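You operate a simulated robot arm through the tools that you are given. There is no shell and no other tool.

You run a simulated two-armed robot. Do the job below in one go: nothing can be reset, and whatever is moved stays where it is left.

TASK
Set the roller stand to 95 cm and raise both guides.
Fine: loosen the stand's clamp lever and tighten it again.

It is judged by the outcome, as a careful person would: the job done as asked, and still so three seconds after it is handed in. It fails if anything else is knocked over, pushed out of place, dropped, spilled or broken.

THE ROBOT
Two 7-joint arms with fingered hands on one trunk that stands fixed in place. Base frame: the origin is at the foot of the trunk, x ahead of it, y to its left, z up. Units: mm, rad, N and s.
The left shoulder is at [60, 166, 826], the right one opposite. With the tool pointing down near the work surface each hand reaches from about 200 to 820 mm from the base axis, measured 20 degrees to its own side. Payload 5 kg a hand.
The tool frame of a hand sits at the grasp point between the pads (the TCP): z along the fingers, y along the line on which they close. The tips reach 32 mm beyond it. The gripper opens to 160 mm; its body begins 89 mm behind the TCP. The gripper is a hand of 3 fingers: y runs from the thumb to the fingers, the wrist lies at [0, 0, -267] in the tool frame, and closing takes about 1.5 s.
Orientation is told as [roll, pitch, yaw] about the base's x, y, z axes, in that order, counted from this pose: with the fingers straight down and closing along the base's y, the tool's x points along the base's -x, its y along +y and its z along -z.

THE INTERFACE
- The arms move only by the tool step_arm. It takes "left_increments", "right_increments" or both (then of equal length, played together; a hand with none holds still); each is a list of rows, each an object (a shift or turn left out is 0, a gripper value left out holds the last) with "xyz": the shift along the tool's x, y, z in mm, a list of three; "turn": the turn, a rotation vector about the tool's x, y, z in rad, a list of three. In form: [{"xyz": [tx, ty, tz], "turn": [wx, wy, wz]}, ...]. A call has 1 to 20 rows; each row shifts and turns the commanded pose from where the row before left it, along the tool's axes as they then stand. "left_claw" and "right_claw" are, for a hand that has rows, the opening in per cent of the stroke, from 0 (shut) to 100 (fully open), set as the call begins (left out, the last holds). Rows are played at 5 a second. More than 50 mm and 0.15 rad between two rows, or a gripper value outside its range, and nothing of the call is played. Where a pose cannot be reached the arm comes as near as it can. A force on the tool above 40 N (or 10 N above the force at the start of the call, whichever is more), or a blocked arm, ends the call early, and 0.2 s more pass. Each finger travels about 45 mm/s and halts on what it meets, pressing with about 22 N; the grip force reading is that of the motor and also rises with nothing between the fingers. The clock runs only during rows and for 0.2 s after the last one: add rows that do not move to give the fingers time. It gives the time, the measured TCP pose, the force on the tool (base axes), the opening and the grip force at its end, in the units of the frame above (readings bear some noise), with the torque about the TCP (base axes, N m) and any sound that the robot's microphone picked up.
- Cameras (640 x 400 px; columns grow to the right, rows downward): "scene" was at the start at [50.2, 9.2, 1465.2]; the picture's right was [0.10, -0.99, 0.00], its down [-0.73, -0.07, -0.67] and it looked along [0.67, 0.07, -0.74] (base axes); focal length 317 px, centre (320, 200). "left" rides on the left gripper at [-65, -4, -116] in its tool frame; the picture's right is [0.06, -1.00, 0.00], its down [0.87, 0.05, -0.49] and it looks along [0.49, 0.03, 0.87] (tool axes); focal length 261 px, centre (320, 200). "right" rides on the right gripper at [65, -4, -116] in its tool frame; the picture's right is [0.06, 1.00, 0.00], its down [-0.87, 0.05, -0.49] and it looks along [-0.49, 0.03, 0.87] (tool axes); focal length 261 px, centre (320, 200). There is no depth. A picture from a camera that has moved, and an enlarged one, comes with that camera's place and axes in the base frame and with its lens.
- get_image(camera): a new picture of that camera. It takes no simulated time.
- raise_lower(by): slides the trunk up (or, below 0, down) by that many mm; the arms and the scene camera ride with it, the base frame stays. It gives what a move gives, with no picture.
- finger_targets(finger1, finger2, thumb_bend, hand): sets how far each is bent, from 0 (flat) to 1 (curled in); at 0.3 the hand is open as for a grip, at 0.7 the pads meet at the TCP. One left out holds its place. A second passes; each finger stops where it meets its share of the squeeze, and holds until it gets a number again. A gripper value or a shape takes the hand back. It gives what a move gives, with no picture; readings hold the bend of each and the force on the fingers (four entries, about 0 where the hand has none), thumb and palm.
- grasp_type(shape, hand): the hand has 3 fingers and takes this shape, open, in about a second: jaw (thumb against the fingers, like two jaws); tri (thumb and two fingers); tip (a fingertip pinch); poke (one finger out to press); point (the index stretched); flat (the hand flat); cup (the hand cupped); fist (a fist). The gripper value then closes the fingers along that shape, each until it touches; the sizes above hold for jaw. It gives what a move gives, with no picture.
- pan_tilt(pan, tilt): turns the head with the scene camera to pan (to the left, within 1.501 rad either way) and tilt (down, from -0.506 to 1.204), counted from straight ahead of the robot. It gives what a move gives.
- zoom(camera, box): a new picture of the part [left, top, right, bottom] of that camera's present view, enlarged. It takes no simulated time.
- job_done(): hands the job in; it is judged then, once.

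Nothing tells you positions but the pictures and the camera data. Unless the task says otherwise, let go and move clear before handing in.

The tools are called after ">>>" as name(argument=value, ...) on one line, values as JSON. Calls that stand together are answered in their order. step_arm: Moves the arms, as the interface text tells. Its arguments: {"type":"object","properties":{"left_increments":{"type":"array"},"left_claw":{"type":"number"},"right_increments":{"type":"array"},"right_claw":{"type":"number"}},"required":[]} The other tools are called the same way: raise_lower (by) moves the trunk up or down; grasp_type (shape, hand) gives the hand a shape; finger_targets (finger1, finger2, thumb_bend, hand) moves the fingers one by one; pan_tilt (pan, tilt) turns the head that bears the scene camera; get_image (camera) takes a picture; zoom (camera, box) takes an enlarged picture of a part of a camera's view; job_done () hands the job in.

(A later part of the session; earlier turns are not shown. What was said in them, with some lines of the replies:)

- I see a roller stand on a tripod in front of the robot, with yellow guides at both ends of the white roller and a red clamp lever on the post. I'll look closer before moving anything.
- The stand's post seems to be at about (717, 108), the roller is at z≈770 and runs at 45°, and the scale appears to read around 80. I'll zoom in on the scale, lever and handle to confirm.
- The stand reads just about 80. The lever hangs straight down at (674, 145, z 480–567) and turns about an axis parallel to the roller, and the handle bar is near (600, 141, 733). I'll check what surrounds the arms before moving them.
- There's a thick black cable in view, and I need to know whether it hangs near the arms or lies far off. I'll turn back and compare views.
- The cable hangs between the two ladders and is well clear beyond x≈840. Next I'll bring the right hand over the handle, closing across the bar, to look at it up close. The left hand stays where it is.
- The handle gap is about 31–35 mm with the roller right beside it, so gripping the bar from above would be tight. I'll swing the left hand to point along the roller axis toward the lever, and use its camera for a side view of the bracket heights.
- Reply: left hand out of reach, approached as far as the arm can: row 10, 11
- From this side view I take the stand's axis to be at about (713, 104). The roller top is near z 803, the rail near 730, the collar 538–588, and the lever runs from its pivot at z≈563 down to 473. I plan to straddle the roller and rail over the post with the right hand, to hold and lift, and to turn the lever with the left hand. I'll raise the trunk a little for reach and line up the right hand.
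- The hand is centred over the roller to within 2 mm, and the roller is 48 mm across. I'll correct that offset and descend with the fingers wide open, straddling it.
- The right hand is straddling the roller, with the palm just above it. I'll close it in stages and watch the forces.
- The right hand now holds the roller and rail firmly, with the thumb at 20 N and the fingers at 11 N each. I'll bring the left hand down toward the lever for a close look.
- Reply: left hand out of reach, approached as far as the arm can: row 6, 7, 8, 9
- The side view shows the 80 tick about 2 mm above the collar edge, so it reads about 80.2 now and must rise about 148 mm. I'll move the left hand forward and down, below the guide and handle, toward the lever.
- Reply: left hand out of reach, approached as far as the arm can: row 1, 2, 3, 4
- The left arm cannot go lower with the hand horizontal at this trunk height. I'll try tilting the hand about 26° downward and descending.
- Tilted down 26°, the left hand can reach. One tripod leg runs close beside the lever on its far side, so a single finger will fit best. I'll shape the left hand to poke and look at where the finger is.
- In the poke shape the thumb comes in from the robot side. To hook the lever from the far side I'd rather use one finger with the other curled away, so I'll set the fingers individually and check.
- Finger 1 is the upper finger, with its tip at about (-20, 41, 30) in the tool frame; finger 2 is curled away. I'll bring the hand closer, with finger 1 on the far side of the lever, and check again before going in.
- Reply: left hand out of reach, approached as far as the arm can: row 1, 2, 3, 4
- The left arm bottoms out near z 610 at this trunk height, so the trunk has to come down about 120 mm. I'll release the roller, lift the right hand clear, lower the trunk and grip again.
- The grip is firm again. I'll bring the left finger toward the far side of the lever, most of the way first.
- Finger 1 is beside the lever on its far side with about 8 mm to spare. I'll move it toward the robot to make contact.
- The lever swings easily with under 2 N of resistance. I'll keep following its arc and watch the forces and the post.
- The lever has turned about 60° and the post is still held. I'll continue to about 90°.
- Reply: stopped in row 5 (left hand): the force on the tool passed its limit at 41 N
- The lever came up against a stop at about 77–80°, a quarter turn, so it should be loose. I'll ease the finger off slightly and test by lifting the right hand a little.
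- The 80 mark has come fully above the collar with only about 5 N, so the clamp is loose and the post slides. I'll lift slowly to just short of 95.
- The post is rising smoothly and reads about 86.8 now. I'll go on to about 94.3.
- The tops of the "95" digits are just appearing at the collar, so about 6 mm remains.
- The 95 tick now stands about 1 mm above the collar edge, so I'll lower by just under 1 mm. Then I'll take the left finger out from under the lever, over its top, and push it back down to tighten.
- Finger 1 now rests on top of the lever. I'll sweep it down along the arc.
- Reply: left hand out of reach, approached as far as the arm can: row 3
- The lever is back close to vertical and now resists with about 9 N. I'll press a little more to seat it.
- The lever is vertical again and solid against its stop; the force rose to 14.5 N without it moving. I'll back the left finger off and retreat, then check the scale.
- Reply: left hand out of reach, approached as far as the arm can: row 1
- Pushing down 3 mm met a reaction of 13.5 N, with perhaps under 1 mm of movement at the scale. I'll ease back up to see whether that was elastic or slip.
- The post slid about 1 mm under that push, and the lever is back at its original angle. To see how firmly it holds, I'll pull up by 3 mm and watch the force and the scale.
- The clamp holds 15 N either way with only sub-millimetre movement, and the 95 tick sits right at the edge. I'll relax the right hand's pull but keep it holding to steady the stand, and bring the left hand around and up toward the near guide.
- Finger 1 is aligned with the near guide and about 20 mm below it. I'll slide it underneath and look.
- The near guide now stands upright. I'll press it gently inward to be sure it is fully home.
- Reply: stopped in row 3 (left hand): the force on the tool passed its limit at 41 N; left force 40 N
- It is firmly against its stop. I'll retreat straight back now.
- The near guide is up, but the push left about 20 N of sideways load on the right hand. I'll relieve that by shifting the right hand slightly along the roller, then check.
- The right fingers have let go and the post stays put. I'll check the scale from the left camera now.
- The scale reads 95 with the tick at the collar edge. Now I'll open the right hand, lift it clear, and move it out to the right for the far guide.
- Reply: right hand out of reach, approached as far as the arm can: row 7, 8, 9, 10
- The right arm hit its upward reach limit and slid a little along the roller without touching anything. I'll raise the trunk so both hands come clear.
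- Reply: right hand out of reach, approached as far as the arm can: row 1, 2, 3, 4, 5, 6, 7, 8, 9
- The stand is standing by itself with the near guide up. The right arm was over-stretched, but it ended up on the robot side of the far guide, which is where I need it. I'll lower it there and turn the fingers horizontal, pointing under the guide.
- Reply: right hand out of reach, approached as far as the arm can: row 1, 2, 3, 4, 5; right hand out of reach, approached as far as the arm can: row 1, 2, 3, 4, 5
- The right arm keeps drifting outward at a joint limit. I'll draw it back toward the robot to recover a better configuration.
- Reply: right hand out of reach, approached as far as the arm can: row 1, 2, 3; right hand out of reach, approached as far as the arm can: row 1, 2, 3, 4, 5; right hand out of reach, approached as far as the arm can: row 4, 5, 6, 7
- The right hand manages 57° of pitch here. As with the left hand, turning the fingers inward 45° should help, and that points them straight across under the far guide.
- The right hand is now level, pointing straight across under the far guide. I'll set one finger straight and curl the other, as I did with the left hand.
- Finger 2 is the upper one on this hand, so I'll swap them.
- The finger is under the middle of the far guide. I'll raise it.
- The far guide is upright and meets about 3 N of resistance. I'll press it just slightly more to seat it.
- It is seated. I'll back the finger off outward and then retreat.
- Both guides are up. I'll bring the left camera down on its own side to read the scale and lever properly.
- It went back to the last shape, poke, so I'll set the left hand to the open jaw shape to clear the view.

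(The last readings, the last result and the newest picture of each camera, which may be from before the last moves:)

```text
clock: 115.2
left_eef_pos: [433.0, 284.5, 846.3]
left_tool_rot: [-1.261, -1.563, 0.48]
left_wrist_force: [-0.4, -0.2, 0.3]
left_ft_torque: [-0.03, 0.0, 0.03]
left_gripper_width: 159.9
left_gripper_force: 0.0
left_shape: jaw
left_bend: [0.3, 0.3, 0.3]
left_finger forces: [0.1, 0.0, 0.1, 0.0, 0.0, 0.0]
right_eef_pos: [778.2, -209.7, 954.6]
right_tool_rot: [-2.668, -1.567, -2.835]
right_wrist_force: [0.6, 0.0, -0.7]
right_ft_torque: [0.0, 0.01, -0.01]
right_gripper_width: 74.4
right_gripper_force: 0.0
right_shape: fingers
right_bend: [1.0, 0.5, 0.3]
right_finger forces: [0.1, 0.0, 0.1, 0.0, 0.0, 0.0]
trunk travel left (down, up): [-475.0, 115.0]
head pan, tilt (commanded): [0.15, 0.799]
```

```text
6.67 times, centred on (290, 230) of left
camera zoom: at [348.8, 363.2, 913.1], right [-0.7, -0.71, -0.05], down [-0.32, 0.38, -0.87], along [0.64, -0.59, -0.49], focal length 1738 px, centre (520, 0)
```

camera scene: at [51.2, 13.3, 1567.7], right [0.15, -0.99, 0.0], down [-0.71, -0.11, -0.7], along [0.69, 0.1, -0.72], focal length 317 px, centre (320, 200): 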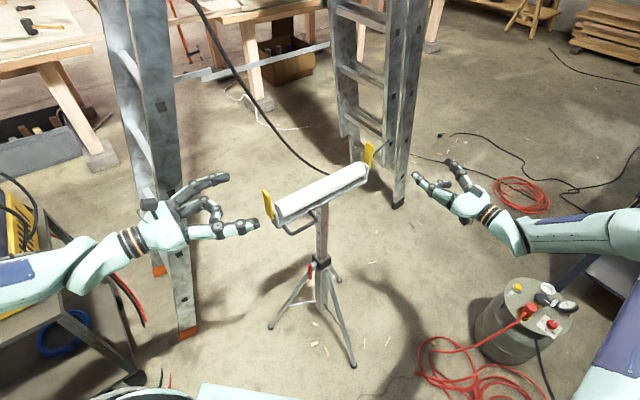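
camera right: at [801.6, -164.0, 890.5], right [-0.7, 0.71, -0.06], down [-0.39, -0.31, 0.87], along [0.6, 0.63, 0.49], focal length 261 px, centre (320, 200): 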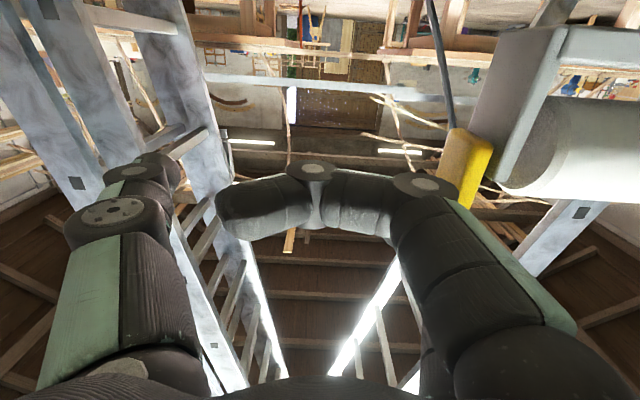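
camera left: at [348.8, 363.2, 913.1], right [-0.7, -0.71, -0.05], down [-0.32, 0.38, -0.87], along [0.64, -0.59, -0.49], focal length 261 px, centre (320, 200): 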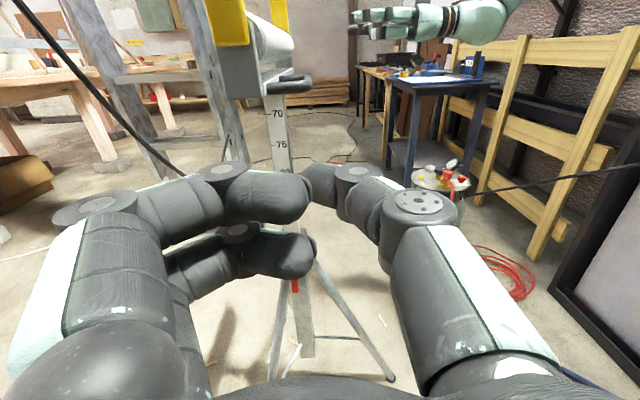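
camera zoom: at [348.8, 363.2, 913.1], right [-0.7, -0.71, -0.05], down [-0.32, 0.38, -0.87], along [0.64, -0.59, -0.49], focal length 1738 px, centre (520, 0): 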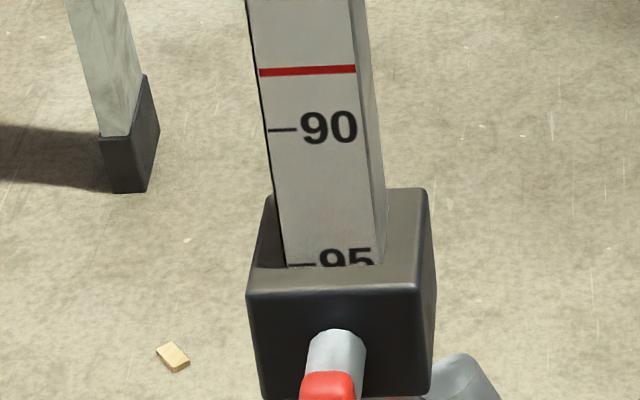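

The scale reads 95 at the collar edge, the lever is vertical again, and the feet are where they started. I'll move both hands further clear and take a last look.

>>> step_arm(right_increments=[{"xyz": [0, 0, -30]}, {"xyz": [0, 0, -30]}, {"xyz": [0, 0, -30]}, {}, {}, {}, {}, {}, {}, {}, {}, {}, {}, {}, {}], left_increments=[{"xyz": [0, -20, -10]}, {"xyz": [0, -20, -10]}, {"xyz": [0, -20, -10]}, {}, {}, {}, {}, {}, {}, {}, {}, {}, {}, {}, {}])

>>> get_image(camera="scene")

>>> zoom(camera="scene", box=[250, 130, 400, 270])

>>> get_image(camera="left")

>>> zoom(camera="left", box=[235, 190, 305, 270])

```text
clock: 118.3
left_eef_pos: [369.1, 263.0, 846.0]
left_tool_rot: [-1.257, -1.562, 0.474]
left_wrist_force: [0.0, 0.0, 0.7]
left_ft_torque: [0.02, -0.02, -0.06]
left_gripper_width: 160.0
left_gripper_force: 0.0
left_shape: jaw
left_bend: [0.3, 0.3, 0.3]
left_finger forces: [0.0, 0.0, 0.0, 0.1, 0.0, 0.0]
right_eef_pos: [715.0, -273.4, 953.3]
right_tool_rot: [-2.674, -1.568, -2.828]
right_wrist_force: [-0.1, 0.5, -0.5]
right_ft_torque: [-0.04, 0.0, 0.02]
right_gripper_width: 74.3
right_gripper_force: 0.1
right_shape: fingers
right_bend: [1.0, 0.5, 0.3]
right_finger forces: [0.0, 0.0, 0.0, 0.1, 0.0, 0.1]
trunk travel left (down, up): [-475.0, 115.0]
head pan, tilt (commanded): [0.15, 0.799]
```

```text
taken
camera scene: at [51.2, 13.1, 1567.7], right [0.15, -0.99, 0.0], down [-0.71, -0.11, -0.7], along [0.69, 0.1, -0.72], focal length 317 px, centre (320, 200)
```

scene: 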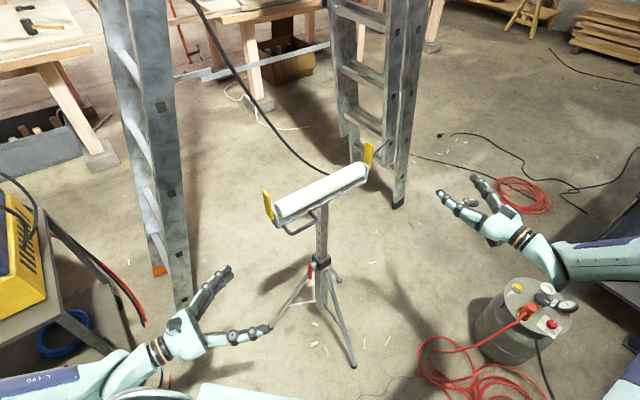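

```text
2.86 times, centred on (325, 200) of scene
camera zoom: at [51.2, 13.1, 1567.7], right [0.15, -0.99, 0.0], down [-0.71, -0.11, -0.7], along [0.69, 0.1, -0.72], focal length 906 px, centre (306, 200)
```

zoom: 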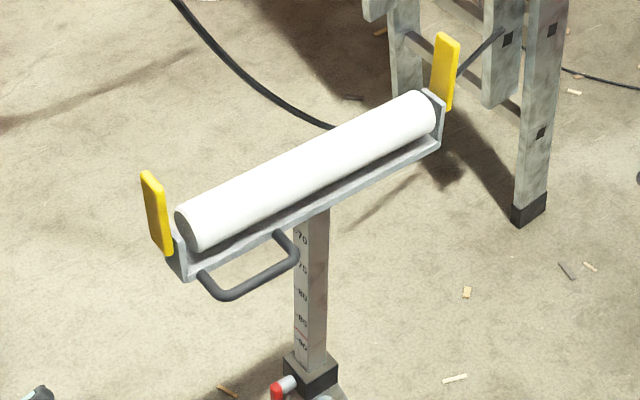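

```text
taken
camera left: at [285.6, 341.3, 911.7], right [-0.7, -0.71, -0.05], down [-0.32, 0.38, -0.87], along [0.64, -0.59, -0.49], focal length 261 px, centre (320, 200)
```

left: 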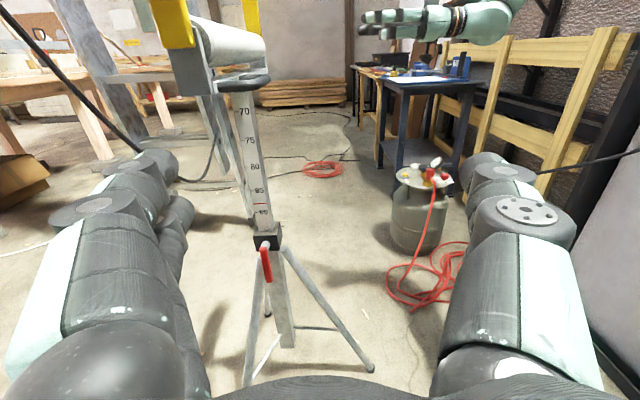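

```text
5.00 times, centred on (270, 230) of left
camera zoom: at [285.6, 341.3, 911.7], right [-0.7, -0.71, -0.05], down [-0.32, 0.38, -0.87], along [0.64, -0.59, -0.49], focal length 1303 px, centre (570, 50)
```

zoom: 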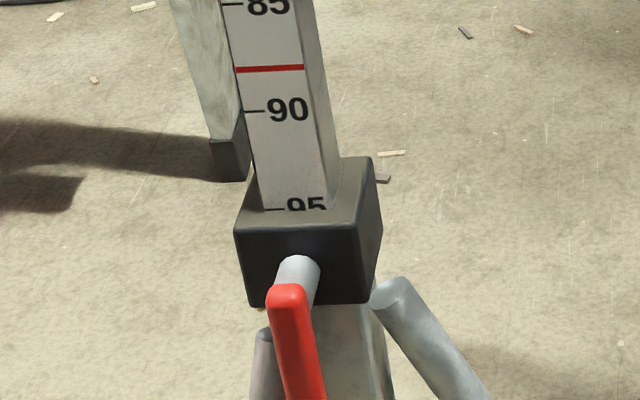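

The stand reads 95 at the collar, both guides stand upright, the lever is back at its stop, and both hands are clear. Nothing else has moved, so I'm handing the job in.

>>> job_done()

```text
The job is handed in.
```

The roller stand is set to 95 cm, give or take about a millimetre, and both guides are standing upright against their stops. I loosened the clamp lever, raised the post, and turned the lever back to its original position. Both hands have let go and are clear, and nothing else was moved.

- **Clamp grip:** right after tightening, the post slid about 1 mm when I pushed down on it with about 13 N. It has held steady under its own weight since, but check the clamp before putting a heavy workpiece on it.
- **Red line on the post:** there is a red line on the scale at about 88 cm, so it now shows above the collar. I set 95 as asked, but if that line marks the stand's maximum extension, you may want to lower it.
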